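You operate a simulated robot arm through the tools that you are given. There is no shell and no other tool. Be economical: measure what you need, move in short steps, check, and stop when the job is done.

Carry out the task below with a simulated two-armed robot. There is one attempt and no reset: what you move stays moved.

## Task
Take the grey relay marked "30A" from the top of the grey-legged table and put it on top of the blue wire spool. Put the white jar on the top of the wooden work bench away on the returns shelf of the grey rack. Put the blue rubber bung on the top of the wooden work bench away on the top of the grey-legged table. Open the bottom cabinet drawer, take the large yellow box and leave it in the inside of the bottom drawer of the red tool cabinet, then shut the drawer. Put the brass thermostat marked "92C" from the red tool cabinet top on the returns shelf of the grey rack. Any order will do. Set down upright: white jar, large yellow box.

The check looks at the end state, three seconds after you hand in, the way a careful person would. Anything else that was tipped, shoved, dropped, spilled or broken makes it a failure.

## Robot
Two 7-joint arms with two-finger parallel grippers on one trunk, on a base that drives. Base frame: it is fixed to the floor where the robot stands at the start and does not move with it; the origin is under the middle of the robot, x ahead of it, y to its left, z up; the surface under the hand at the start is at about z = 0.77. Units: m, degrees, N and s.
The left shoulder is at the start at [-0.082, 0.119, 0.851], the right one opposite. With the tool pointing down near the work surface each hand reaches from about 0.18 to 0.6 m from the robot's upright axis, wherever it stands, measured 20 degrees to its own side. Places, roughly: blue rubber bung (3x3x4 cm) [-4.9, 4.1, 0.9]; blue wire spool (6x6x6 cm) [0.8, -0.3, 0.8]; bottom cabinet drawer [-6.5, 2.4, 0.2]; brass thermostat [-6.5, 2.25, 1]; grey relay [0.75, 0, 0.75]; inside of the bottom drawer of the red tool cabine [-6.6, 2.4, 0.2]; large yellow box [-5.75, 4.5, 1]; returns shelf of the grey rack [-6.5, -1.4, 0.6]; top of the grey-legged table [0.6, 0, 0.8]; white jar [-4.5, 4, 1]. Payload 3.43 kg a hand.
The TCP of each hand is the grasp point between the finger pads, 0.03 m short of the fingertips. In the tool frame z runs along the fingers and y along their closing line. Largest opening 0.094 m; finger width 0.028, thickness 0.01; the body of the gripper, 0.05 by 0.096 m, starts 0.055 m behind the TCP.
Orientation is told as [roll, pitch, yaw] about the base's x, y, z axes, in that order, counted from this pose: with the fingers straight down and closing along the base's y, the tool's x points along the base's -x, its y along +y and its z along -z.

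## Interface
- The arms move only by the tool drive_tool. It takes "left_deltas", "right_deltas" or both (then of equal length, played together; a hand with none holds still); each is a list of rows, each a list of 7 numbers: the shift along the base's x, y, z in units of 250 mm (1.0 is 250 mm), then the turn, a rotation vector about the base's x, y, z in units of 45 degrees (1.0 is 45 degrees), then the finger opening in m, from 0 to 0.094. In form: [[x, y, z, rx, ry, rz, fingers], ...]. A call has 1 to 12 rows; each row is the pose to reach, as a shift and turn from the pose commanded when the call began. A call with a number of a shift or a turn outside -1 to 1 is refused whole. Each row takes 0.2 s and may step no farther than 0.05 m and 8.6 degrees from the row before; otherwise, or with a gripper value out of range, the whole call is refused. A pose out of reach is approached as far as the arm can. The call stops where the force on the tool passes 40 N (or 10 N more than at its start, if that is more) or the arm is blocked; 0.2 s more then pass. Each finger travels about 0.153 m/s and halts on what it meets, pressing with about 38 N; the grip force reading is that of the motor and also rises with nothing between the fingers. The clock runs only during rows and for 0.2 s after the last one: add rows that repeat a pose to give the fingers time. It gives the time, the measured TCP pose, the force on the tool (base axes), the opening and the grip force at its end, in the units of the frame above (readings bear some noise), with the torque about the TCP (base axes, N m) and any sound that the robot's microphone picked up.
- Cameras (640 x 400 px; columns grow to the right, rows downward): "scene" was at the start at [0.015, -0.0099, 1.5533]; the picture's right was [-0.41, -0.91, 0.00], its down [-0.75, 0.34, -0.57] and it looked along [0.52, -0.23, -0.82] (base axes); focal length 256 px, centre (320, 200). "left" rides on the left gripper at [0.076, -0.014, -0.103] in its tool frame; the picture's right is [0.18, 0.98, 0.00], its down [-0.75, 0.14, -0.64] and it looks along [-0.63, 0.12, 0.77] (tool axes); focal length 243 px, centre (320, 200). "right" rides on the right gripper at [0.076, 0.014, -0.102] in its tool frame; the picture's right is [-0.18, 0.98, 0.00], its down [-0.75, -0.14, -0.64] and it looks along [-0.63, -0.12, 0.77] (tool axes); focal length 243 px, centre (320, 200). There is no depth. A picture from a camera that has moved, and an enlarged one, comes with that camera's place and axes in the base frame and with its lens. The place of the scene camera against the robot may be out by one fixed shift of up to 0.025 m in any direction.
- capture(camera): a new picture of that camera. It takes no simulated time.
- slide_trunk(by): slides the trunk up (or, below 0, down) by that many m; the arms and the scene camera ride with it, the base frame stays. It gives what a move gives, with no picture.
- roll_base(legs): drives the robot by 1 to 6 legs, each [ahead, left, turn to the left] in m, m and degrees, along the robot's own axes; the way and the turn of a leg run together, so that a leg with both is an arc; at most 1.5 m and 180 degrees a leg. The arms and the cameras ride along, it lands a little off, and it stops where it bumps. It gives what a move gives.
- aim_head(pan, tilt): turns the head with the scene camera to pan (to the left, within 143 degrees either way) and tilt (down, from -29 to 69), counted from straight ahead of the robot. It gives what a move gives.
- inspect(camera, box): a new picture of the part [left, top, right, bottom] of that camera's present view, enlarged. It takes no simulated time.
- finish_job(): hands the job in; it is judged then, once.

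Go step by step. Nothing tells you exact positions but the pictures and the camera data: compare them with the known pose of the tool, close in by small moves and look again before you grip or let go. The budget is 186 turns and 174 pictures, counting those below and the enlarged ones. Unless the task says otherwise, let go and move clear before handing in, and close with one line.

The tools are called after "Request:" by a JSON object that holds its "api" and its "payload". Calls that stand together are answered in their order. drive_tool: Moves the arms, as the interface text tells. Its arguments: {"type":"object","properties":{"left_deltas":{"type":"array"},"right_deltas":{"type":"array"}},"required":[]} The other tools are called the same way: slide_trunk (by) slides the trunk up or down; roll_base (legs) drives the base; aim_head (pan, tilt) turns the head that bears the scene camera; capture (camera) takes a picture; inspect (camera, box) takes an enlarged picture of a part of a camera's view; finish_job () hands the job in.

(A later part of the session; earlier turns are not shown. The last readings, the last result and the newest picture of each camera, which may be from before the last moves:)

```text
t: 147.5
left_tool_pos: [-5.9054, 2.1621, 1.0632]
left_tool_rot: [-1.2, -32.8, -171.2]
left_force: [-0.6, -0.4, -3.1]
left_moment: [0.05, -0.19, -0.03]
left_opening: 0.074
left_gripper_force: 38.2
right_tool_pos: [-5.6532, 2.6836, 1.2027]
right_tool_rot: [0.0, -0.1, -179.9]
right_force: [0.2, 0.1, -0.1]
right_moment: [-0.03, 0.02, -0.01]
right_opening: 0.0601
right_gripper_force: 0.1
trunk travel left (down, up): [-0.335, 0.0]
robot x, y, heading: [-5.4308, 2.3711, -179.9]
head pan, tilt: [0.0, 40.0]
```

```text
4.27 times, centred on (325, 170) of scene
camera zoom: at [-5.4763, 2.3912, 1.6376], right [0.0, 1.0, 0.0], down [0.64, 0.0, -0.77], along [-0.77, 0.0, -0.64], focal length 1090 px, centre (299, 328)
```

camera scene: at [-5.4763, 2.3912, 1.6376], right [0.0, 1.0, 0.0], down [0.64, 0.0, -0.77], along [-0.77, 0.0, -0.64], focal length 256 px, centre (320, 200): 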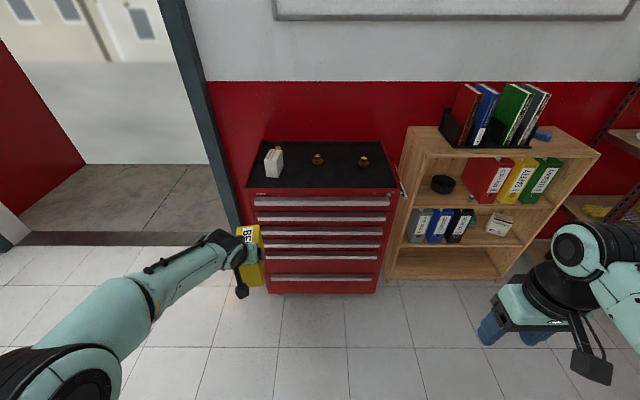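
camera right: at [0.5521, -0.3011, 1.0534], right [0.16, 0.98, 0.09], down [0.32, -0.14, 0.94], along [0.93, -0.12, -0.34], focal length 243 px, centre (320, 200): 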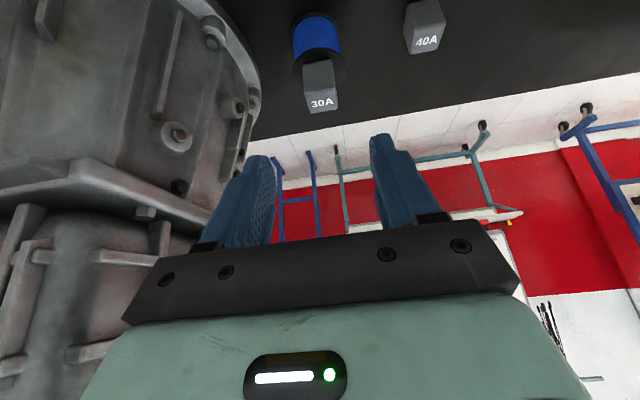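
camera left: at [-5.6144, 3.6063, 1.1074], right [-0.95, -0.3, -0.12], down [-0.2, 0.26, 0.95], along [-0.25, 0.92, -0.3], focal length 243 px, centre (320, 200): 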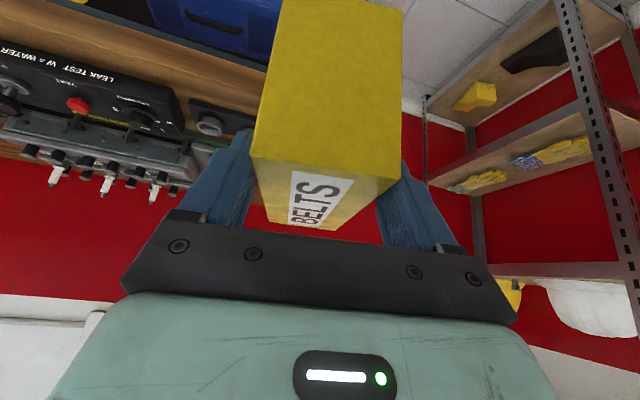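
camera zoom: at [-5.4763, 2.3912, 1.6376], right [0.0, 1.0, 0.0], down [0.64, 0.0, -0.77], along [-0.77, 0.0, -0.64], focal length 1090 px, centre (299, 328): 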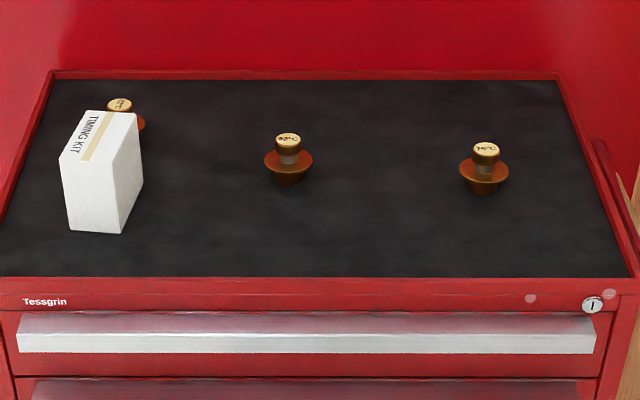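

Bottom drawer handle strip is near x ≈ -6.38, z ≈ 0.27, y 2.09–2.70. I'll lower the trunk and bring the right hand ahead for a close look.

Request:
{"api": "slide_trunk", "payload": {"by": -0.33}}

Request:
{"api": "drive_tool", "payload": {"right_deltas": [[-0.1, -0.09, -0.1, 0, 0.1, 0, 0.06], [-0.2, -0.18, -0.2, 0, 0.2, 0, 0.06], [-0.3, -0.27, -0.3, 0, 0.3, 0, 0.06], [-0.4, -0.36, -0.4, 0, 0.4, 0, 0.06], [-0.5, -0.45, -0.5, 0, 0.5, 0, 0.06], [-0.6, -0.54, -0.6, 0, 0.6, 0, 0.06], [-0.7, -0.6, -0.7, 0, 0.6, 0, 0.06], [-0.75, -0.65, -0.85, 0, 0.6, 0, 0.06]]}}

Request:
{"api": "capture", "payload": {"camera": "right"}}

Request:
{"api": "capture", "payload": {"camera": "scene"}}

```text
t: 150.8
left_tool_pos: [-5.9052, 2.1626, 0.7323]
left_tool_rot: [-1.2, -32.9, -171.1]
left_force: [0.5, -0.4, -2.4]
left_moment: [0.01, -0.16, 0.01]
left_opening: 0.0737
left_gripper_force: 38.1
right_tool_pos: [-5.6532, 2.6839, 0.8725]
right_tool_rot: [0.0, -0.1, -179.7]
right_force: [0.4, 0.8, 0.3]
right_moment: [-0.01, -0.04, 0.01]
right_opening: 0.0599
right_gripper_force: 0.0
trunk travel left (down, up): [-0.005, 0.33]
robot x, y, heading: [-5.4295, 2.3721, -179.7]
head pan, tilt: [0.0, 40.0]
```

```text
t: 152.6
left_tool_pos: [-5.9047, 2.1641, 0.7317]
left_tool_rot: [-1.2, -32.8, -171.2]
left_force: [1.0, 0.0, -3.0]
left_moment: [0.02, -0.12, 0.01]
left_opening: 0.074
left_gripper_force: 38.0
right_tool_pos: [-5.84, 2.5212, 0.6591]
right_tool_rot: [0.0, -27.1, -179.8]
right_force: [-0.2, 0.0, -0.2]
right_moment: [0.02, 0.0, 0.02]
right_opening: 0.06
right_gripper_force: 0.1
trunk travel left (down, up): [-0.005, 0.33]
robot x, y, heading: [-5.4298, 2.3747, -179.6]
head pan, tilt: [0.0, 40.0]
```

```text
113 pictures are left
camera right: at [-5.7263, 2.5063, 0.716], right [-0.16, -0.98, 0.08], down [-0.38, 0.14, 0.91], along [-0.91, 0.12, -0.4], focal length 243 px, centre (320, 200)
```

right: 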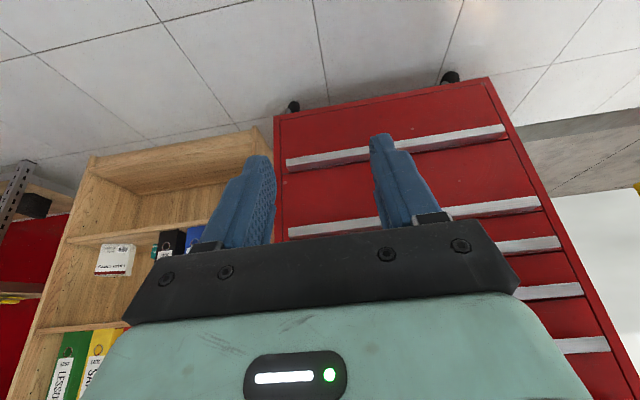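

```text
112 pictures are left
camera scene: at [-5.5263, 2.3911, 1.3004], right [0.0, 1.0, 0.0], down [0.64, 0.0, -0.77], along [-0.77, 0.0, -0.64], focal length 256 px, centre (320, 200)
```

scene: 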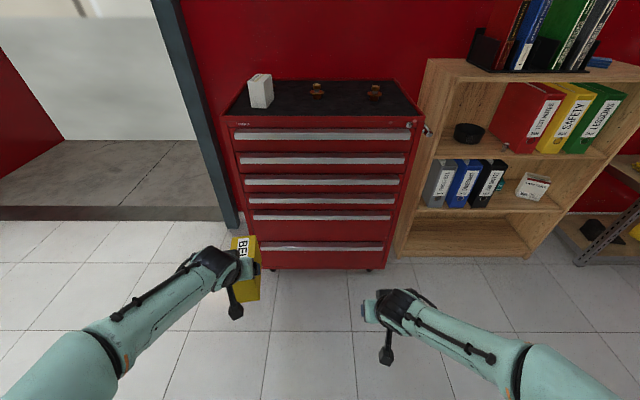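

Request:
{"api": "inspect", "payload": {"camera": "right", "box": [400, 90, 560, 190]}}

Request:
{"api": "inspect", "payload": {"camera": "scene", "box": [250, 225, 390, 280]}}

```text
4.00 times, centred on (480, 140) of right
camera zoom: at [-5.7263, 2.5063, 0.716], right [-0.16, -0.98, 0.08], down [-0.38, 0.14, 0.91], along [-0.91, 0.12, -0.4], focal length 970 px, centre (-320, 440)
```

zoom: 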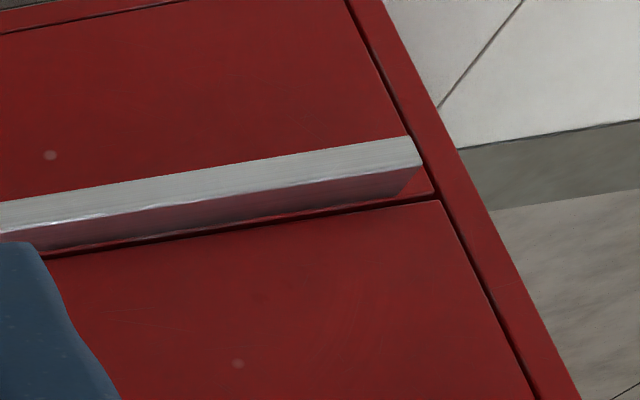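

```text
4.57 times, centred on (320, 252) of scene
camera zoom: at [-5.5263, 2.3911, 1.3004], right [0.0, 1.0, 0.0], down [0.64, 0.0, -0.77], along [-0.77, 0.0, -0.64], focal length 1168 px, centre (320, -40)
```

zoom: 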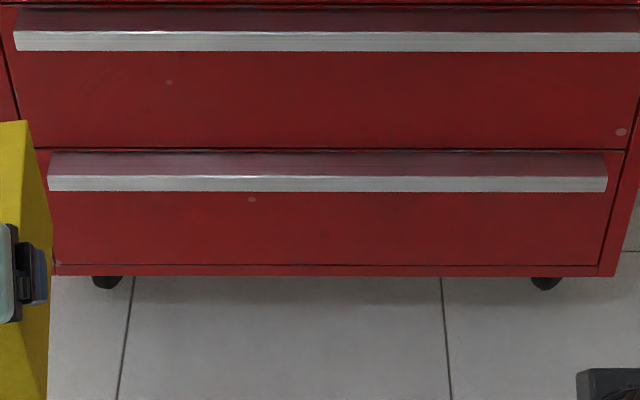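

The handle is a full-width protruding bar. I'll turn the right hand to point forward with the fingers closing vertically, to pinch the bar.

Request:
{"api": "drive_tool", "payload": {"right_deltas": [[0, 0, -0.05, 0, 0.17, 0, 0.08], [0, 0, -0.1, 0, 0.34, 0, 0.08], [0, 0, -0.2, 0, 0.5, 0, 0.08], [0, 0, -0.3, 0, 0.67, 0, 0.08], [0, 0, -0.4, 0, 0.84, 0, 0.08], [0, 0, -0.5, 0, 1.0, 0, 0.08]]}}

Request:
{"api": "drive_tool", "payload": {"right_deltas": [[0, 0, -0.1, 0, 0.14, 0, 0.08], [0, 0, -0.2, 0, 0.28, 0, 0.08], [0, 0, -0.3, 0, 0.4, 0, 0.08]]}}

Request:
{"api": "drive_tool", "payload": {"right_deltas": [[0, 0, 0, 0.17, 0, 0, 0.08], [0, 0, 0, 0.34, 0, 0, 0.08], [0, 0, 0, 0.5, 0, 0, 0.08], [0, 0, 0, 0.67, 0, 0, 0.08], [0, 0, 0, 0.84, 0, 0, 0.08], [0, 0, 0, 1.0, 0, 0, 0.08]]}}

Request:
{"api": "drive_tool", "payload": {"right_deltas": [[0, 0, 0, 0.17, 0, 0, 0.08], [0, 0, 0, 0.34, 0, 0, 0.08], [0, 0, 0, 0.5, 0, 0, 0.08], [0, 0, 0, 0.67, 0, 0, 0.08], [0, 0, 0, 0.84, 0, 0, 0.08], [0, 0, 0, 1.0, 0, 0, 0.08]]}}

Request:
{"api": "capture", "payload": {"camera": "right"}}

Request:
{"api": "capture", "payload": {"camera": "scene"}}

```text
t: 154.0
left_tool_pos: [-5.9051, 2.1638, 0.7328]
left_tool_rot: [-1.3, -32.9, -171.2]
left_force: [-0.1, 0.8, -3.2]
left_moment: [0.02, -0.12, -0.01]
left_opening: 0.0737
left_gripper_force: 37.5
right_tool_pos: [-5.8406, 2.5219, 0.5722]
right_tool_rot: [-0.1, -61.1, -179.8]
right_force: [-0.7, 0.8, -0.7]
right_moment: [0.01, -0.01, 0.01]
right_opening: 0.0797
right_gripper_force: 0.0
right hand out of reach, approached as far as the arm can: row 5, 6
trunk travel left (down, up): [-0.005, 0.33]
robot x, y, heading: [-5.4329, 2.3729, -179.9]
head pan, tilt: [0.0, 40.0]
```

```text
t: 154.8
left_tool_pos: [-5.9048, 2.1625, 0.7313]
left_tool_rot: [-1.1, -32.8, -171.1]
left_force: [0.0, 0.5, -2.2]
left_moment: [0.0, -0.15, 0.04]
left_opening: 0.0736
left_gripper_force: 38.0
right_tool_pos: [-5.837, 2.4643, 0.5082]
right_tool_rot: [-2.4, -78.6, -180.0]
right_force: [-0.7, -6.4, 4.1]
right_moment: [0.08, -0.29, -0.52]
right_opening: 0.0799
right_gripper_force: 0.1
right hand out of reach, approached as far as the arm can: row 1, 2, 3
trunk travel left (down, up): [-0.005, 0.33]
robot x, y, heading: [-5.4295, 2.3696, -179.9]
head pan, tilt: [0.0, 40.0]
```

```text
t: 156.2
left_tool_pos: [-5.9045, 2.1631, 0.7322]
left_tool_rot: [-1.1, -32.9, -171.2]
left_force: [-0.5, 0.7, -2.6]
left_moment: [0.0, -0.15, -0.02]
left_opening: 0.0737
left_gripper_force: 37.9
right_tool_pos: [-5.8364, 2.4604, 0.5095]
right_tool_rot: [-79.3, -43.7, -105.3]
right_force: [-0.3, 0.0, 0.3]
right_moment: [-0.02, -0.02, 0.02]
right_opening: 0.0801
right_gripper_force: 0.0
trunk travel left (down, up): [-0.005, 0.33]
robot x, y, heading: [-5.4298, 2.3694, -179.9]
head pan, tilt: [0.0, 40.0]
```

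```text
t: 157.6
left_tool_pos: [-5.9046, 2.1642, 0.7333]
left_tool_rot: [-1.2, -32.9, -171.2]
left_force: [-0.3, -0.1, -3.7]
left_moment: [0.0, -0.15, 0.0]
left_opening: 0.0738
left_gripper_force: 37.9
right_tool_pos: [-5.837, 2.4619, 0.5087]
right_tool_rot: [-90.0, 0.2, -100.9]
right_force: [0.0, 0.1, 0.3]
right_moment: [-0.01, 0.0, -0.03]
right_opening: 0.0798
right_gripper_force: 0.0
trunk travel left (down, up): [-0.005, 0.33]
robot x, y, heading: [-5.4301, 2.3683, -179.6]
head pan, tilt: [0.0, 40.0]
```

```text
109 pictures are left
camera right: at [-5.7227, 2.516, 0.4956], right [-0.04, -0.18, -0.98], down [0.49, -0.86, 0.14], along [-0.87, -0.47, 0.12], focal length 243 px, centre (320, 200)
```

right: 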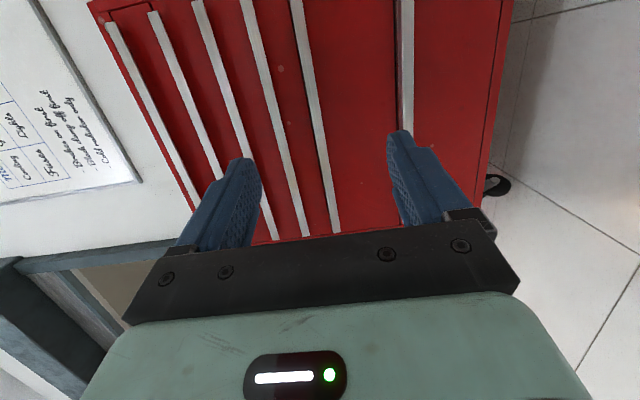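

```text
108 pictures are left
camera scene: at [-5.526, 2.3911, 1.3005], right [0.0, 1.0, 0.0], down [0.64, 0.0, -0.77], along [-0.77, 0.0, -0.64], focal length 256 px, centre (320, 200)
```

scene: 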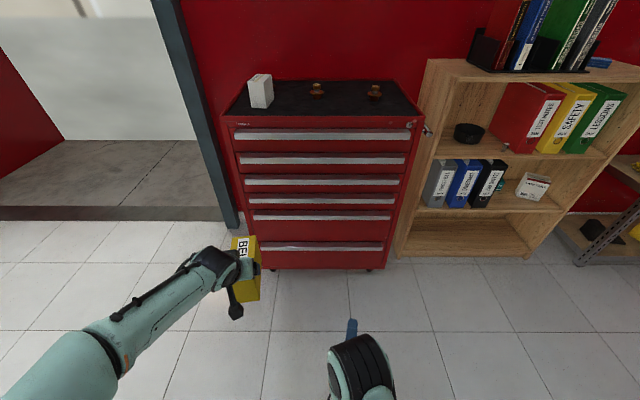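

The right hand now points at the cabinet with vertical closing. I'll align its yaw, lower to handle height, extend, and pull the box back a little.

Request:
{"api": "drive_tool", "payload": {"right_deltas": [[-0.1, 0, -0.12, 0, 0, 0.12, 0.08], [-0.2, 0, -0.24, 0, 0, 0.242, 0.08], [-0.3, 0, -0.36, 0, 0, 0.242, 0.08], [-0.4, 0, -0.48, 0, 0, 0.242, 0.08], [-0.55, 0, -0.6, 0, 0, 0.242, 0.08], [-0.7, 0, -0.7, 0, 0, 0.242, 0.08], [-0.8, 0, -0.7, 0, 0, 0.242, 0.08]], "left_deltas": [[0.08, 0, 0, 0, 0, 0, 0.045], [0.16, 0, 0, 0, 0, 0, 0.045], [0.24, 0, 0, 0, 0, 0, 0.045], [0.32, 0, 0, 0, 0, 0, 0.045], [0.4, 0, 0, 0, 0, 0, 0.045], [0.4, 0, 0, 0, 0, 0, 0.045], [0.4, 0, 0, 0, 0, 0, 0.045]]}}

Request:
{"api": "capture", "payload": {"camera": "right"}}

Request:
{"api": "capture", "payload": {"camera": "scene"}}

```text
t: 159.2
left_tool_pos: [-5.8055, 2.1634, 0.7321]
left_tool_rot: [-1.2, -32.8, -171.2]
left_force: [0.3, 0.5, -2.9]
left_moment: [0.01, -0.12, -0.01]
left_opening: 0.0737
left_gripper_force: 37.6
right_tool_pos: [-6.0365, 2.4616, 0.3346]
right_tool_rot: [-89.7, 0.1, -90.1]
right_force: [0.1, 0.0, 0.2]
right_moment: [0.03, -0.01, 0.03]
right_opening: 0.0799
right_gripper_force: 0.0
trunk travel left (down, up): [-0.005, 0.33]
robot x, y, heading: [-5.4332, 2.3685, -179.8]
head pan, tilt: [0.0, 40.0]
```

```text
107 pictures are left
camera right: at [-5.9346, 2.5367, 0.3201], right [0.0, -0.18, -0.98], down [0.64, -0.75, 0.14], along [-0.77, -0.63, 0.11], focal length 243 px, centre (320, 200)
```

right: 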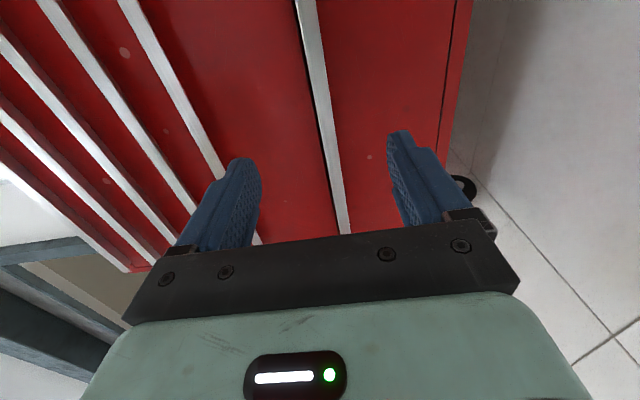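

```text
106 pictures are left
camera scene: at [-5.526, 2.3912, 1.3005], right [0.0, 1.0, 0.0], down [0.64, 0.0, -0.77], along [-0.77, 0.0, -0.64], focal length 256 px, centre (320, 200)
```

scene: 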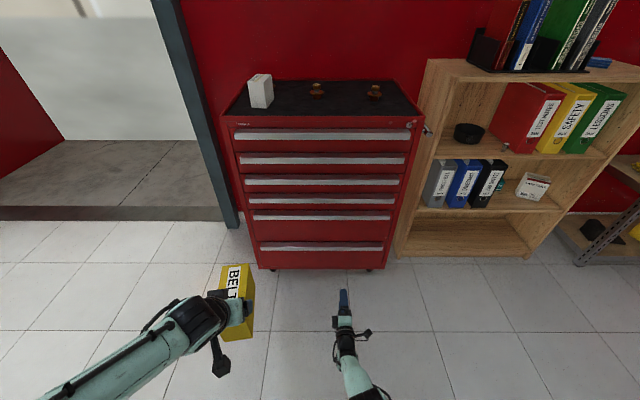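

The bar is at z ≈ 0.338, level with the hand, x ≈ -6.33. I'll drive forward 0.2 and look again.

Request:
{"api": "roll_base", "payload": {"legs": [[0.2, 0, 0]]}}

Request:
{"api": "capture", "payload": {"camera": "right"}}

Request:
{"api": "capture", "payload": {"camera": "scene"}}

```text
t: 160.8
left_tool_pos: [-6.0048, 2.1618, 0.7323]
left_tool_rot: [-1.2, -32.9, -171.1]
left_force: [0.3, -0.2, -3.5]
left_moment: [0.04, -0.13, -0.02]
left_opening: 0.074
left_gripper_force: 38.4
right_tool_pos: [-6.238, 2.4594, 0.3338]
right_tool_rot: [-89.9, 0.1, -90.0]
right_force: [0.1, -0.1, -0.5]
right_moment: [0.03, 0.02, 0.0]
right_opening: 0.0802
right_gripper_force: 0.0
trunk travel left (down, up): [-0.005, 0.33]
robot x, y, heading: [-5.6283, 2.3682, -179.9]
head pan, tilt: [0.0, 40.0]
```

```text
105 pictures are left
camera right: at [-6.1353, 2.5353, 0.3206], right [0.0, -0.18, -0.98], down [0.64, -0.75, 0.14], along [-0.77, -0.63, 0.12], focal length 243 px, centre (320, 200)
```

right: 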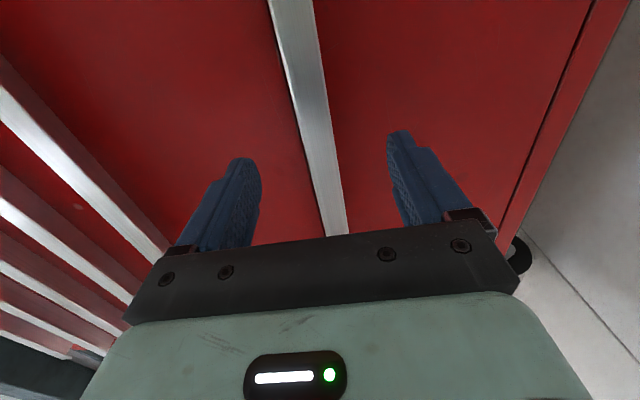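

```text
104 pictures are left
camera scene: at [-5.7266, 2.3903, 1.3005], right [0.0, 1.0, 0.0], down [0.64, 0.0, -0.77], along [-0.77, 0.0, -0.64], focal length 256 px, centre (320, 200)
```

scene: 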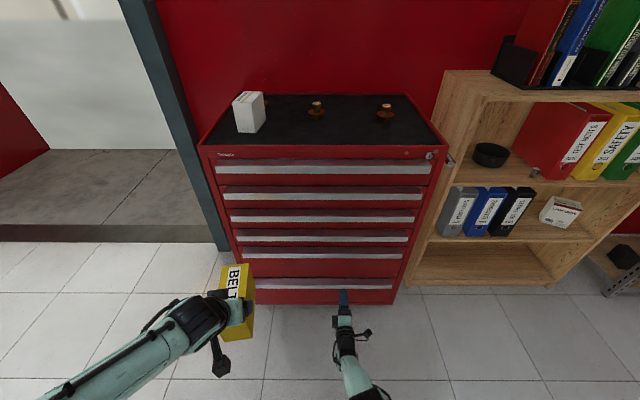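

Fingers straddle the bar. I'll advance the hand 7 cm and look.

Request:
{"api": "drive_tool", "payload": {"right_deltas": [[-0.1, 0, 0.02, 0, 0, 0, 0.08], [-0.2, 0, 0.03, 0, 0, 0, 0.08], [-0.28, 0, 0.03, 0, 0, 0, 0.08]]}}

Request:
{"api": "capture", "payload": {"camera": "right"}}

Request:
{"api": "inspect", "payload": {"camera": "scene", "box": [270, 250, 410, 337]}}

```text
t: 161.6
left_tool_pos: [-6.0058, 2.1622, 0.7328]
left_tool_rot: [-1.1, -33.0, -171.1]
left_force: [0.3, -0.5, -3.3]
left_moment: [0.03, -0.12, 0.02]
left_opening: 0.0738
left_gripper_force: 38.0
right_tool_pos: [-6.2721, 2.4639, 0.3641]
right_tool_rot: [-90.0, 0.1, -90.0]
right_force: [-0.4, -0.6, 0.6]
right_moment: [-0.02, -0.01, -0.02]
right_opening: 0.0799
right_gripper_force: 0.1
right hand out of reach, approached as far as the arm can: row 1, 2, 3
trunk travel left (down, up): [-0.005, 0.33]
robot x, y, heading: [-5.6297, 2.3717, -179.9]
head pan, tilt: [0.0, 40.0]
```

```text
103 pictures are left
camera right: at [-6.1705, 2.5399, 0.349], right [0.0, -0.18, -0.98], down [0.64, -0.75, 0.14], along [-0.77, -0.63, 0.12], focal length 243 px, centre (320, 200)
```

right: 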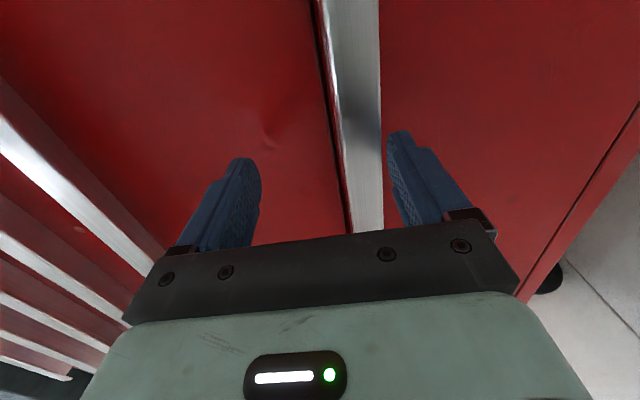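

```text
4.57 times, centred on (340, 294) of scene
camera zoom: at [-5.7263, 2.3903, 1.3005], right [0.0, 1.0, 0.0], down [0.64, 0.0, -0.77], along [-0.77, 0.0, -0.64], focal length 1168 px, centre (229, -227)
```

zoom: 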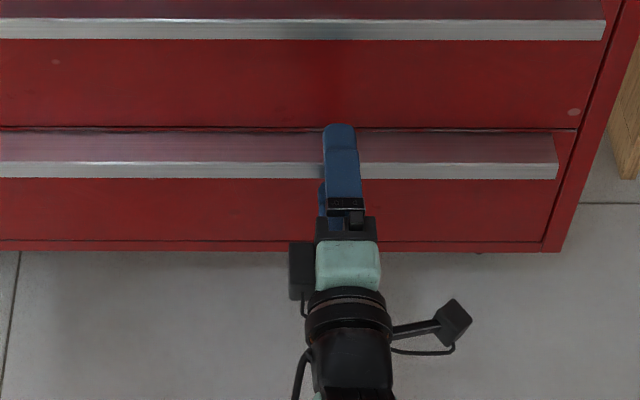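

Out of arm reach (the hand rose). I'll draw back and lower it, then roll forward instead.

Request:
{"api": "drive_tool", "payload": {"right_deltas": [[0.1, 0, 0, 0, 0, 0, 0.08], [0.2, 0, -0.05, 0, 0, 0, 0.08], [0.2, 0, -0.1, 0, 0, 0, 0.08]]}}

Request:
{"api": "roll_base", "payload": {"legs": [[0.08, 0, 0]]}}

Request:
{"api": "capture", "payload": {"camera": "right"}}

```text
t: 162.4
left_tool_pos: [-6.0051, 2.1626, 0.7317]
left_tool_rot: [-1.1, -32.9, -171.0]
left_force: [-0.1, 0.0, -3.5]
left_moment: [0.02, -0.17, -0.01]
left_opening: 0.0738
left_gripper_force: 38.0
right_tool_pos: [-6.2219, 2.4642, 0.3371]
right_tool_rot: [-90.0, 0.1, -90.1]
right_force: [1.1, -0.5, -0.4]
right_moment: [-0.01, 0.0, 0.03]
right_opening: 0.0801
right_gripper_force: 0.1
trunk travel left (down, up): [-0.005, 0.33]
robot x, y, heading: [-5.63, 2.373, -179.9]
head pan, tilt: [0.0, 40.0]
```

```text
t: 163.4
left_tool_pos: [-6.0851, 2.1617, 0.7321]
left_tool_rot: [-1.2, -33.0, -171.1]
left_force: [-0.6, 0.7, -2.6]
left_moment: [0.01, -0.16, 0.01]
left_opening: 0.0737
left_gripper_force: 37.9
right_tool_pos: [-6.3024, 2.463, 0.3378]
right_tool_rot: [-89.9, 0.1, -90.0]
right_force: [0.3, -0.1, -0.1]
right_moment: [0.0, 0.0, 0.03]
right_opening: 0.0802
right_gripper_force: 0.0
trunk travel left (down, up): [-0.005, 0.33]
robot x, y, heading: [-5.7123, 2.3697, -179.6]
head pan, tilt: [0.0, 40.0]
```

```text
101 pictures are left
camera right: at [-6.2002, 2.5388, 0.3242], right [0.0, -0.18, -0.98], down [0.64, -0.75, 0.14], along [-0.77, -0.63, 0.12], focal length 243 px, centre (320, 200)
```

right: 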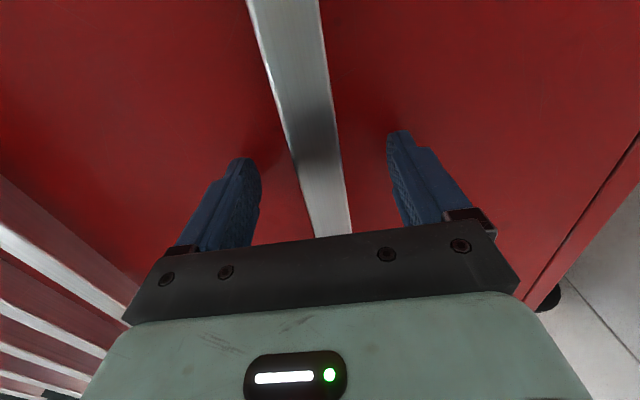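

Bar front at about x = -6.33; advancing the hand 2.2 cm, then closing.

Request:
{"api": "drive_tool", "payload": {"right_deltas": [[-0.045, 0, 0.005, 0, 0, 0, 0.08], [-0.09, 0, 0.01, 0, 0, 0, 0.08]]}}

Request:
{"api": "drive_tool", "payload": {"right_deltas": [[0, 0, 0, 0, 0, 0, 0.05], [0, 0, 0, 0, 0, 0, 0.01], [0, 0, 0, 0, 0, 0, 0.01], [0, 0, 0, 0, 0, 0, 0.01]]}}

Request:
{"api": "capture", "payload": {"camera": "right"}}

```text
t: 163.8
left_tool_pos: [-6.0849, 2.161, 0.7309]
left_tool_rot: [-1.0, -32.6, -171.2]
left_force: [-0.3, 0.2, -3.8]
left_moment: [0.06, -0.16, 0.0]
left_opening: 0.0737
left_gripper_force: 37.7
right_tool_pos: [-6.3045, 2.4636, 0.3331]
right_tool_rot: [-89.6, 0.2, -90.0]
right_force: [10.5, 1.4, 2.0]
right_moment: [-0.01, 0.6, 0.07]
right_opening: 0.0817
right_gripper_force: 1.5
trunk travel left (down, up): [-0.005, 0.33]
robot x, y, heading: [-5.7084, 2.374, -179.7]
head pan, tilt: [0.0, 40.0]
stopped in row 2 (right hand): the force on the tool passed its limit at 62 N (the readings are from after the stop); the commanded pose is now the measured one
```

```text
t: 164.7
left_tool_pos: [-6.0811, 2.1621, 0.7315]
left_tool_rot: [-1.0, -32.7, -171.2]
left_force: [0.2, 0.5, -3.2]
left_moment: [0.03, -0.17, 0.0]
left_opening: 0.0736
left_gripper_force: 38.2
right_tool_pos: [-6.3052, 2.4629, 0.3373]
right_tool_rot: [-90.3, 0.1, -90.0]
right_force: [19.5, 0.5, 12.0]
right_moment: [-0.01, -0.1, -0.04]
right_opening: 0.0286
right_gripper_force: 45.2
trunk travel left (down, up): [-0.005, 0.33]
robot x, y, heading: [-5.7129, 2.371, -180.0]
head pan, tilt: [0.0, 40.0]
stopped in row 4 (right hand): the force on the tool passed its limit at 40 N (the readings are from after the stop); the commanded pose is now the measured one
```

```text
100 pictures are left
camera right: at [-6.2031, 2.5382, 0.3222], right [0.0, -0.18, -0.98], down [0.64, -0.75, 0.14], along [-0.77, -0.63, 0.12], focal length 243 px, centre (320, 200)
```

right: 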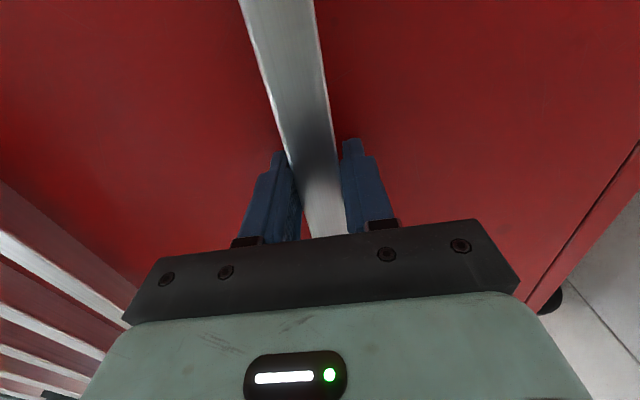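

The fingers grip the bar (2.9 cm). I'll pull by rolling the base back, first a little.

Request:
{"api": "roll_base", "payload": {"legs": [[-0.08, 0, 0]]}}

Request:
{"api": "capture", "payload": {"camera": "scene"}}

```text
t: 165.8
left_tool_pos: [-6.0034, 2.1615, 0.7328]
left_tool_rot: [-1.1, -32.9, -171.3]
left_force: [-0.3, 1.1, -2.6]
left_moment: [0.06, -0.13, 0.01]
left_opening: 0.0736
left_gripper_force: 38.2
right_tool_pos: [-6.2268, 2.462, 0.3367]
right_tool_rot: [-90.2, 0.0, -90.0]
right_force: [0.8, -1.2, 12.2]
right_moment: [-0.18, -0.2, -0.51]
right_opening: 0.0282
right_gripper_force: 45.1
trunk travel left (down, up): [-0.005, 0.33]
robot x, y, heading: [-5.6303, 2.3688, -179.8]
head pan, tilt: [0.0, 40.0]
```

```text
99 pictures are left
camera scene: at [-5.7252, 2.3902, 1.3005], right [0.0, 1.0, 0.0], down [0.64, 0.0, -0.77], along [-0.77, 0.0, -0.64], focal length 256 px, centre (320, 200)
```

scene: 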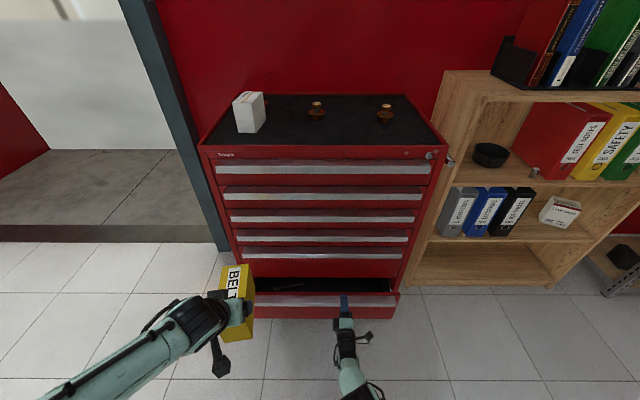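

The drawer is sliding out and the cabinet stayed put. Pulling 0.25 m further.

Request:
{"api": "roll_base", "payload": {"legs": [[-0.25, 0, 0]]}}

Request:
{"api": "capture", "payload": {"camera": "scene"}}

```text
t: 167.6
left_tool_pos: [-5.7552, 2.1629, 0.7322]
left_tool_rot: [-1.0, -32.8, -171.2]
left_force: [0.3, -0.7, -3.2]
left_moment: [0.01, -0.17, -0.02]
left_opening: 0.074
left_gripper_force: 37.7
right_tool_pos: [-5.9773, 2.4618, 0.3359]
right_tool_rot: [-90.1, 0.1, -90.0]
right_force: [-0.9, -14.3, 1.8]
right_moment: [-0.28, -0.15, -0.71]
right_opening: 0.0284
right_gripper_force: 44.7
trunk travel left (down, up): [-0.005, 0.33]
robot x, y, heading: [-5.3779, 2.3711, -179.9]
head pan, tilt: [0.0, 40.0]
```

```text
98 pictures are left
camera scene: at [-5.4761, 2.3906, 1.3005], right [0.0, 1.0, 0.0], down [0.64, 0.0, -0.77], along [-0.77, 0.0, -0.64], focal length 256 px, centre (320, 200)
```

scene: 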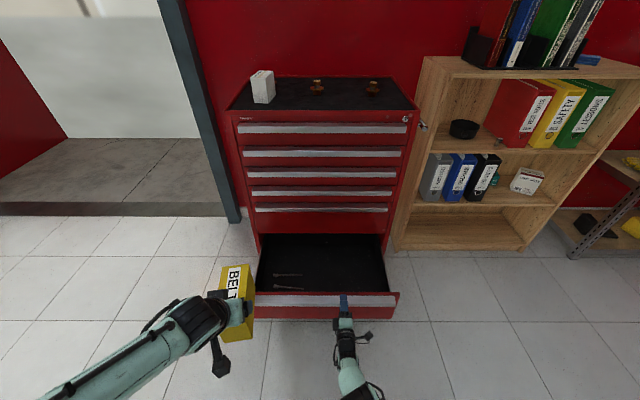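

The drawer is open by 0.33 m. I'll release the bar, back the right hand off and move it aside.

Request:
{"api": "drive_tool", "payload": {"right_deltas": [[0, 0, 0, 0, 0, 0, 0.05], [0, 0, 0, 0, 0, 0, 0.07], [0, 0, 0, 0, 0, 0, 0.07], [0.15, 0, 0, 0, 0, 0, 0.07], [0.33, 0, 0, 0, 0, 0, 0.07], [0.5, 0, 0, 0, 0, 0, 0.07], [0.55, 0.1, 0.12, 0, 0, 0, 0.07], [0.55, 0.22, 0.25, 0, 0, 0, 0.07], [0.55, 0.34, 0.38, 0, 0, 0, 0.07], [0.55, 0.46, 0.5, 0, 0, 0, 0.07]]}}

Request:
{"api": "capture", "payload": {"camera": "scene"}}

```text
t: 169.8
left_tool_pos: [-5.7544, 2.1621, 0.7315]
left_tool_rot: [-1.0, -32.7, -171.3]
left_force: [-0.1, -0.3, -2.1]
left_moment: [0.01, -0.15, -0.01]
left_opening: 0.0739
left_gripper_force: 38.3
right_tool_pos: [-5.8403, 2.5774, 0.4618]
right_tool_rot: [-90.1, -0.1, -90.0]
right_force: [1.0, 0.4, -0.3]
right_moment: [0.0, 0.0, 0.0]
right_opening: 0.07
right_gripper_force: 0.1
trunk travel left (down, up): [-0.005, 0.33]
robot x, y, heading: [-5.3771, 2.3684, -179.8]
head pan, tilt: [0.0, 40.0]
```

```text
97 pictures are left
camera scene: at [-5.4762, 2.391, 1.3005], right [0.0, 1.0, 0.0], down [0.64, 0.0, -0.77], along [-0.77, 0.0, -0.64], focal length 256 px, centre (320, 200)
```

scene: 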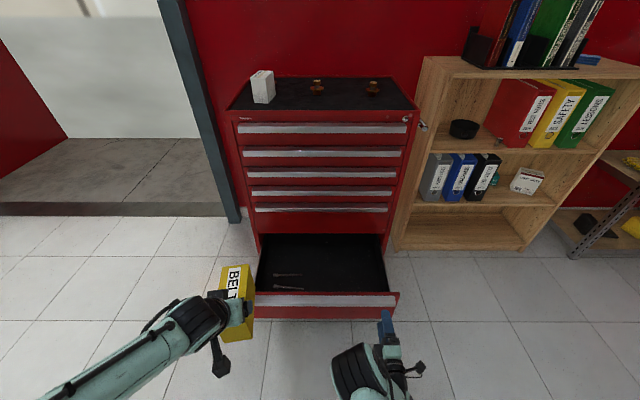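

Small tools lie at the drawer's left, so I'll place the box at y ≈ 2.50. Shifting the base right 0.25 and forward 0.2, then looking with the left hand camera.

Request:
{"api": "roll_base", "payload": {"legs": [[0, -0.25, 0], [0.2, 0, 0]]}}

Request:
{"api": "aim_head", "payload": {"pan": 10, "tilt": 55}}

Request:
{"api": "capture", "payload": {"camera": "scene"}}

Request:
{"api": "capture", "payload": {"camera": "left"}}

```text
t: 173.8
left_tool_pos: [-5.9576, 2.4106, 0.7321]
left_tool_rot: [-1.1, -32.7, -171.1]
left_force: [-0.7, -0.3, -3.8]
left_moment: [0.03, -0.15, 0.0]
left_opening: 0.0739
left_gripper_force: 38.2
right_tool_pos: [-6.0416, 2.8252, 0.4619]
right_tool_rot: [-90.1, 0.0, -90.0]
right_force: [0.0, 0.2, 0.2]
right_moment: [-0.01, -0.03, 0.02]
right_opening: 0.0703
right_gripper_force: 0.1
trunk travel left (down, up): [-0.005, 0.33]
robot x, y, heading: [-5.5826, 2.6153, -180.0]
head pan, tilt: [0.0, 40.0]
```

```text
t: 174.6
left_tool_pos: [-5.9562, 2.4116, 0.7311]
left_tool_rot: [-1.0, -32.7, -171.2]
left_force: [-1.1, 0.9, -3.2]
left_moment: [0.04, -0.14, 0.0]
left_opening: 0.0736
left_gripper_force: 38.0
right_tool_pos: [-6.0427, 2.8255, 0.462]
right_tool_rot: [-90.1, 0.0, -90.0]
right_force: [-0.4, -0.3, -0.8]
right_moment: [-0.04, -0.01, -0.01]
right_opening: 0.0701
right_gripper_force: 0.0
trunk travel left (down, up): [-0.005, 0.33]
robot x, y, heading: [-5.5819, 2.6191, -179.7]
head pan, tilt: [10.0, 55.0]
```

```text
96 pictures are left
camera scene: at [-5.6638, 2.6267, 1.2798], right [-0.18, 0.98, 0.0], down [0.81, 0.14, -0.57], along [-0.56, -0.1, -0.82], focal length 256 px, centre (320, 200)
```

scene: 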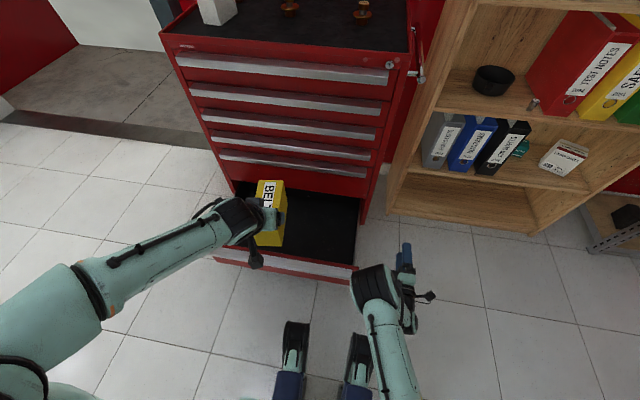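

```text
95 pictures are left
camera left: at [-5.8421, 2.442, 0.777], right [0.29, -0.95, -0.11], down [-0.26, -0.2, 0.94], along [-0.92, -0.25, -0.31], focal length 243 px, centre (320, 200)
```

left: 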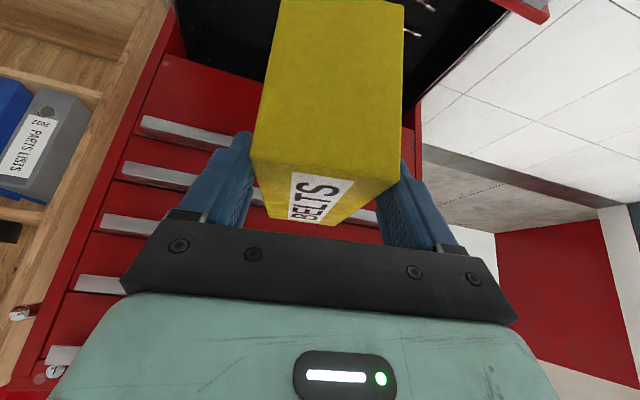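

I'll bring the box forward at z ≈ 0.50 (below the upper handle, above the drawer front), straightening its yaw.

Request:
{"api": "drive_tool", "payload": {"left_deltas": [[-0.05, 0.05, -0.16, 0, 0, -0.1, 0.045], [-0.1, 0.1, -0.32, 0, 0, -0.195, 0.045], [-0.15, 0.15, -0.48, 0, 0, -0.195, 0.045], [-0.2, 0.2, -0.64, 0, 0, -0.195, 0.045], [-0.25, 0.25, -0.8, 0, 0, -0.195, 0.045], [-0.35, 0.32, -0.9, 0, 0, -0.195, 0.045], [-0.5, 0.36, -0.92, 0, 0, -0.195, 0.045], [-0.65, 0.36, -0.92, 0, 0, -0.195, 0.045]]}}

Request:
{"api": "capture", "payload": {"camera": "scene"}}

Request:
{"api": "capture", "payload": {"camera": "left"}}

```text
t: 176.4
left_tool_pos: [-6.119, 2.5004, 0.5003]
left_tool_rot: [-1.1, -32.7, -180.0]
left_force: [0.8, 0.6, -2.5]
left_moment: [0.03, -0.15, -0.03]
left_opening: 0.0736
left_gripper_force: 38.1
right_tool_pos: [-6.0428, 2.8252, 0.4604]
right_tool_rot: [-90.1, 0.0, -90.0]
right_force: [-0.2, 0.5, -0.3]
right_moment: [0.01, -0.03, -0.01]
right_opening: 0.0704
right_gripper_force: 0.0
trunk travel left (down, up): [-0.005, 0.33]
robot x, y, heading: [-5.5812, 2.6195, -179.7]
head pan, tilt: [10.0, 55.0]
```

```text
94 pictures are left
camera scene: at [-5.6639, 2.6267, 1.2798], right [-0.18, 0.98, 0.0], down [0.81, 0.14, -0.57], along [-0.56, -0.1, -0.82], focal length 256 px, centre (320, 200)
```

scene: 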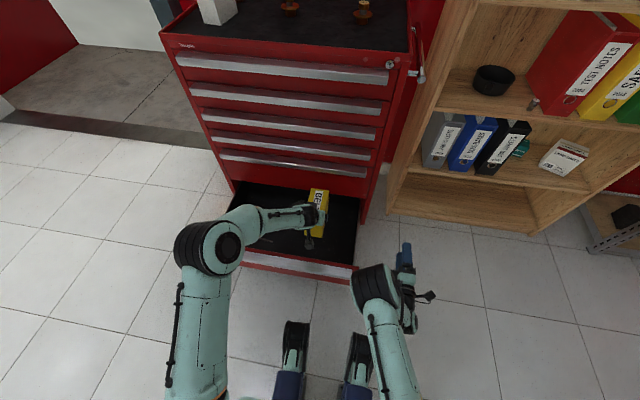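

```text
93 pictures are left
camera left: at [-6.0019, 2.514, 0.5477], right [0.15, -0.98, -0.12], down [-0.29, -0.15, 0.94], along [-0.95, -0.1, -0.31], focal length 243 px, centre (320, 200)
```

left: 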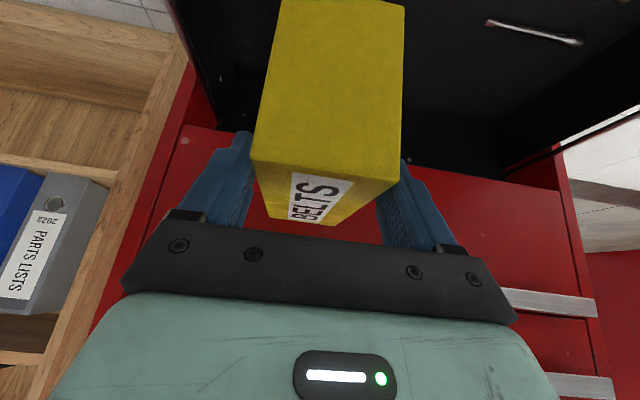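

Clear on all sides. I'll go 6 cm forward, then down in steps.

Request:
{"api": "drive_tool", "payload": {"left_deltas": [[-0.13, 0, 0, 0, 0, 0, 0.045], [-0.25, 0, -0.02, 0, 0, 0, 0.045], [-0.25, 0, -0.2, 0, 0, 0, 0.045], [-0.25, 0, -0.38, 0, 0, 0, 0.045], [-0.25, 0, -0.55, 0, 0, 0, 0.045]]}}

Request:
{"api": "capture", "payload": {"camera": "scene"}}

Request:
{"api": "capture", "payload": {"camera": "left"}}

```text
t: 177.6
left_tool_pos: [-6.1826, 2.5018, 0.3644]
left_tool_rot: [-1.1, -32.8, -180.1]
left_force: [-0.5, 1.0, -3.3]
left_moment: [0.02, -0.17, 0.02]
left_opening: 0.0739
left_gripper_force: 38.2
right_tool_pos: [-6.0426, 2.8254, 0.4616]
right_tool_rot: [-90.0, -0.1, -89.9]
right_force: [0.3, -0.3, 0.8]
right_moment: [-0.02, -0.03, -0.02]
right_opening: 0.0701
right_gripper_force: 0.1
trunk travel left (down, up): [-0.005, 0.33]
robot x, y, heading: [-5.5828, 2.6174, -179.8]
head pan, tilt: [10.0, 55.0]
```

```text
92 pictures are left
camera scene: at [-5.6639, 2.6267, 1.2798], right [-0.18, 0.98, 0.0], down [0.81, 0.14, -0.57], along [-0.56, -0.1, -0.82], focal length 256 px, centre (320, 200)
```

scene: 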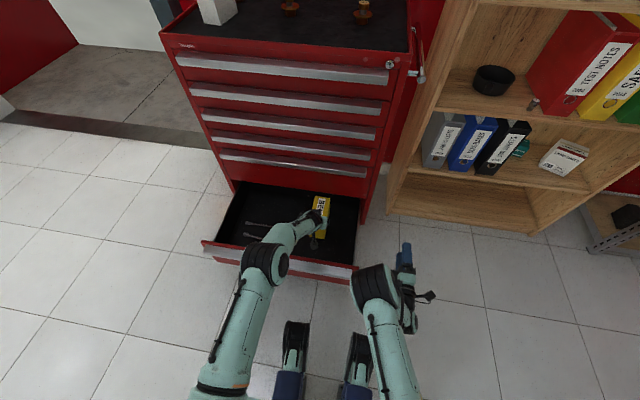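

```text
91 pictures are left
camera left: at [-6.0647, 2.5147, 0.4097], right [0.14, -0.98, -0.12], down [-0.29, -0.15, 0.95], along [-0.95, -0.1, -0.3], focal length 243 px, centre (320, 200)
```

left: 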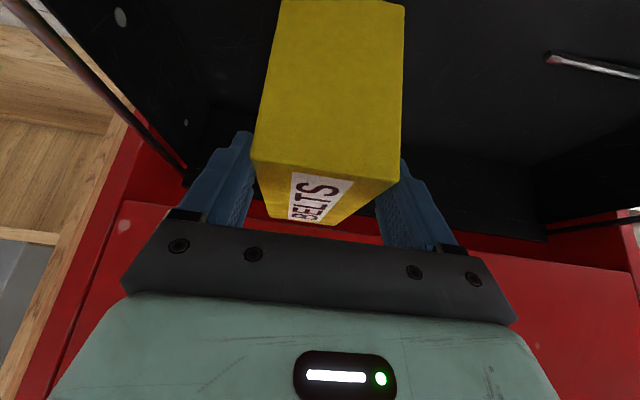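

Drawer floor is about z = 0.18. Lowering a further 5 cm, then in 1 cm steps until contact.

Request:
{"api": "drive_tool", "payload": {"left_deltas": [[0, 0, -0.1, 0, 0, 0, 0.045], [0, 0, -0.2, 0, 0, 0, 0.045]]}}

Request:
{"api": "drive_tool", "payload": {"left_deltas": [[0, 0, -0.02, 0, 0, 0, 0.045], [0, 0, -0.04, 0, 0, 0, 0.045]]}}

Request:
{"api": "capture", "payload": {"camera": "left"}}

```text
t: 178.2
left_tool_pos: [-6.1817, 2.5024, 0.313]
left_tool_rot: [-1.1, -32.7, -180.0]
left_force: [-0.2, 0.0, -2.2]
left_moment: [0.02, -0.14, -0.02]
left_opening: 0.0741
left_gripper_force: 37.5
right_tool_pos: [-6.0418, 2.8245, 0.4605]
right_tool_rot: [-90.1, 0.0, -89.9]
right_force: [-0.1, -0.3, -0.3]
right_moment: [0.01, 0.02, 0.01]
right_opening: 0.0699
right_gripper_force: 0.0
trunk travel left (down, up): [-0.005, 0.33]
robot x, y, heading: [-5.5793, 2.623, -179.6]
head pan, tilt: [10.0, 55.0]
```

```text
t: 178.8
left_tool_pos: [-6.1821, 2.4999, 0.3028]
left_tool_rot: [-1.1, -32.7, 180.0]
left_force: [-0.2, -0.4, -3.3]
left_moment: [-0.01, -0.14, -0.03]
left_opening: 0.0738
left_gripper_force: 37.8
right_tool_pos: [-6.0416, 2.8249, 0.4607]
right_tool_rot: [-90.1, 0.0, -90.0]
right_force: [0.2, 0.2, 0.3]
right_moment: [0.01, 0.02, -0.02]
right_opening: 0.0699
right_gripper_force: 0.1
trunk travel left (down, up): [-0.005, 0.33]
robot x, y, heading: [-5.5833, 2.6197, -180.0]
head pan, tilt: [10.0, 55.0]
```

```text
90 pictures are left
camera left: at [-6.0637, 2.5139, 0.3495], right [0.14, -0.98, -0.11], down [-0.29, -0.15, 0.94], along [-0.95, -0.1, -0.31], focal length 243 px, centre (320, 200)
```

left: 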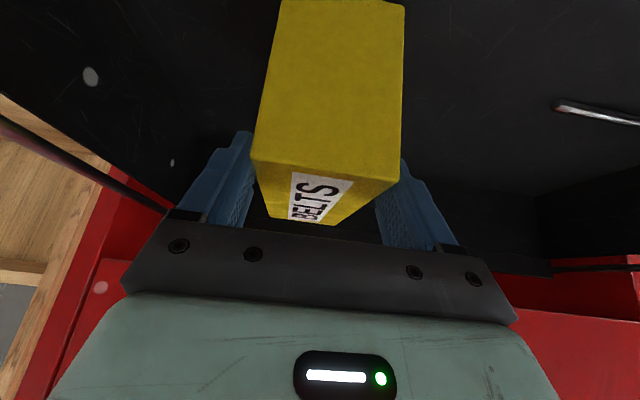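

Request:
{"api": "drive_tool", "payload": {"left_deltas": [[0, 0, -0.016, 0, 0, 0, 0.045], [0, 0, -0.032, 0, 0, 0, 0.045]]}}

Request:
{"api": "drive_tool", "payload": {"left_deltas": [[0, 0, -0.012, 0, 0, 0, 0.045], [0, 0, -0.024, 0, 0, 0, 0.045]]}}

```text
t: 179.4
left_tool_pos: [-6.1798, 2.5017, 0.2958]
left_tool_rot: [-1.0, -32.6, -179.9]
left_force: [0.7, 0.5, -3.2]
left_moment: [0.05, -0.13, 0.02]
left_opening: 0.0739
left_gripper_force: 38.0
right_tool_pos: [-6.0419, 2.8244, 0.4606]
right_tool_rot: [-90.1, -0.1, -89.9]
right_force: [0.1, 0.9, -0.3]
right_moment: [0.0, -0.02, -0.03]
right_opening: 0.07
right_gripper_force: 0.2
trunk travel left (down, up): [-0.005, 0.33]
robot x, y, heading: [-5.5804, 2.6206, -179.5]
head pan, tilt: [10.0, 55.0]
```

```text
t: 180.0
left_tool_pos: [-6.1815, 2.5002, 0.289]
left_tool_rot: [-1.0, -32.8, 179.9]
left_force: [0.0, -0.2, -2.6]
left_moment: [-0.02, -0.16, 0.01]
left_opening: 0.0738
left_gripper_force: 38.2
right_tool_pos: [-6.0417, 2.8244, 0.4618]
right_tool_rot: [-90.1, -0.1, -89.9]
right_force: [0.9, 0.1, 0.5]
right_moment: [-0.04, -0.03, 0.0]
right_opening: 0.0699
right_gripper_force: 0.1
trunk travel left (down, up): [-0.005, 0.33]
robot x, y, heading: [-5.5793, 2.6208, -179.7]
head pan, tilt: [10.0, 55.0]
```

Request:
{"api": "drive_tool", "payload": {"left_deltas": [[0, 0, -0.016, 0, 0, 0, 0.045], [0, 0, -0.032, 0, 0, 0, 0.045]]}}

Request:
{"api": "inspect", "payload": {"camera": "scene", "box": [200, 160, 380, 290]}}

```text
t: 180.6
left_tool_pos: [-6.1807, 2.5015, 0.2819]
left_tool_rot: [-1.1, -32.7, -180.0]
left_force: [0.9, 0.4, -3.4]
left_moment: [0.01, -0.13, 0.01]
left_opening: 0.074
left_gripper_force: 37.9
right_tool_pos: [-6.0421, 2.8242, 0.4632]
right_tool_rot: [-90.1, -0.1, -89.9]
right_force: [-0.4, 0.1, -0.2]
right_moment: [0.05, -0.01, 0.01]
right_opening: 0.0699
right_gripper_force: 0.0
trunk travel left (down, up): [-0.005, 0.33]
robot x, y, heading: [-5.5853, 2.6194, -179.9]
head pan, tilt: [10.0, 55.0]
```

```text
3.08 times, centred on (290, 225) of scene
camera zoom: at [-5.6638, 2.6267, 1.2798], right [-0.18, 0.98, 0.0], down [0.81, 0.14, -0.57], along [-0.56, -0.1, -0.82], focal length 786 px, centre (412, 123)
```

zoom: 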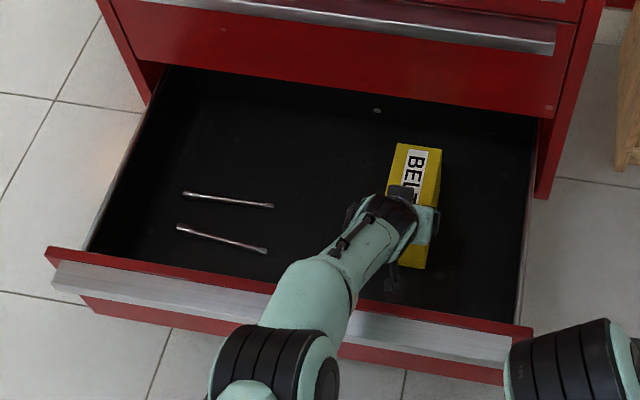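

Still free; forearm clears the drawer front. Continuing down in small steps.

Request:
{"api": "drive_tool", "payload": {"left_deltas": [[0, 0, -0.012, 0, 0, 0, 0.045], [0, 0, -0.024, 0, 0, 0, 0.045]]}}

Request:
{"api": "drive_tool", "payload": {"left_deltas": [[0, 0, -0.012, 0, 0, 0, 0.045], [0, 0, -0.024, 0, 0, 0, 0.045]]}}

```text
t: 181.2
left_tool_pos: [-6.1829, 2.5011, 0.2779]
left_tool_rot: [-1.1, -33.0, 180.0]
left_force: [0.4, -0.5, 4.1]
left_moment: [-0.29, 0.75, 0.06]
left_opening: 0.0735
left_gripper_force: 38.0
right_tool_pos: [-6.0408, 2.8254, 0.4616]
right_tool_rot: [-90.3, -0.1, -89.9]
right_force: [0.5, 0.2, 0.7]
right_moment: [0.03, 0.02, 0.01]
right_opening: 0.0701
right_gripper_force: 0.0
trunk travel left (down, up): [-0.005, 0.33]
robot x, y, heading: [-5.5818, 2.6241, -179.8]
head pan, tilt: [10.0, 55.0]
```

```text
t: 181.8
left_tool_pos: [-6.1822, 2.501, 0.272]
left_tool_rot: [-1.1, -32.9, 180.0]
left_force: [0.4, 2.6, 11.6]
left_moment: [-0.32, 0.05, -0.17]
left_opening: 0.0739
left_gripper_force: 37.9
right_tool_pos: [-6.0413, 2.8247, 0.4608]
right_tool_rot: [-90.1, 0.0, -89.9]
right_force: [0.0, -0.5, -0.2]
right_moment: [-0.01, 0.01, 0.02]
right_opening: 0.0701
right_gripper_force: 0.1
trunk travel left (down, up): [-0.005, 0.33]
robot x, y, heading: [-5.5834, 2.6194, -179.7]
head pan, tilt: [10.0, 55.0]
```

Contact with the drawer floor (≈14 N), box flat. Releasing and rising straight up.

Request:
{"api": "drive_tool", "payload": {"left_deltas": [[0, 0, 0, 0, 0, 0, 0.085], [0, 0, 0, 0, 0, 0, 0.094], [0, 0, 0, 0, 0, 0, 0.094], [0, 0, 0.06, 0, 0, 0, 0.094], [0, 0, 0.2, 0, 0, 0, 0.094], [0.05, 0, 0.38, 0, 0, 0, 0.094], [0.1, 0, 0.56, 0, 0, 0, 0.094], [0.2, 0, 0.72, 0, 0, 0, 0.094], [0.35, 0, 0.8, 0, 0, 0, 0.094], [0.5, 0, 0.88, 0, 0, 0, 0.094]]}}

Request:
{"api": "capture", "payload": {"camera": "left"}}

Request:
{"api": "inspect", "payload": {"camera": "scene", "box": [200, 160, 380, 290]}}

```text
t: 184.0
left_tool_pos: [-6.0573, 2.4991, 0.491]
left_tool_rot: [-1.1, -32.7, -179.8]
left_force: [0.1, 0.0, -0.6]
left_moment: [-0.01, 0.01, -0.02]
left_opening: 0.0936
left_gripper_force: 0.1
right_tool_pos: [-6.0415, 2.8248, 0.461]
right_tool_rot: [-90.2, 0.0, -89.8]
right_force: [0.5, -0.1, 0.1]
right_moment: [0.02, 0.01, -0.01]
right_opening: 0.0699
right_gripper_force: 0.1
trunk travel left (down, up): [-0.005, 0.33]
robot x, y, heading: [-5.581, 2.6215, -179.8]
head pan, tilt: [10.0, 55.0]
```

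```text
88 pictures are left
camera left: at [-5.9386, 2.5132, 0.5359], right [0.15, -0.98, -0.12], down [-0.29, -0.15, 0.95], along [-0.95, -0.1, -0.31], focal length 243 px, centre (320, 200)
```

left: 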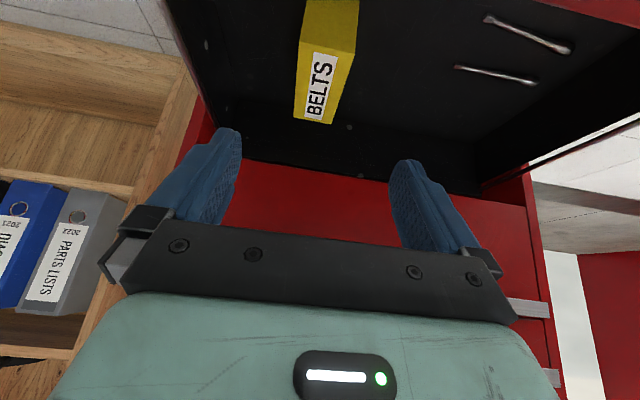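

```text
3.08 times, centred on (290, 225) of scene
camera zoom: at [-5.6634, 2.6268, 1.2798], right [-0.18, 0.98, 0.0], down [0.81, 0.14, -0.57], along [-0.56, -0.1, -0.82], focal length 786 px, centre (412, 123)
```

zoom: 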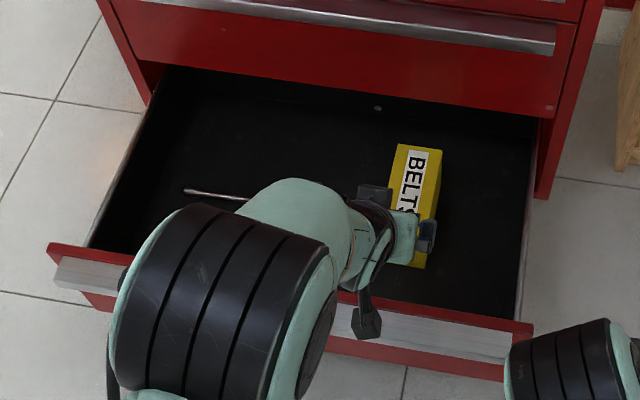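

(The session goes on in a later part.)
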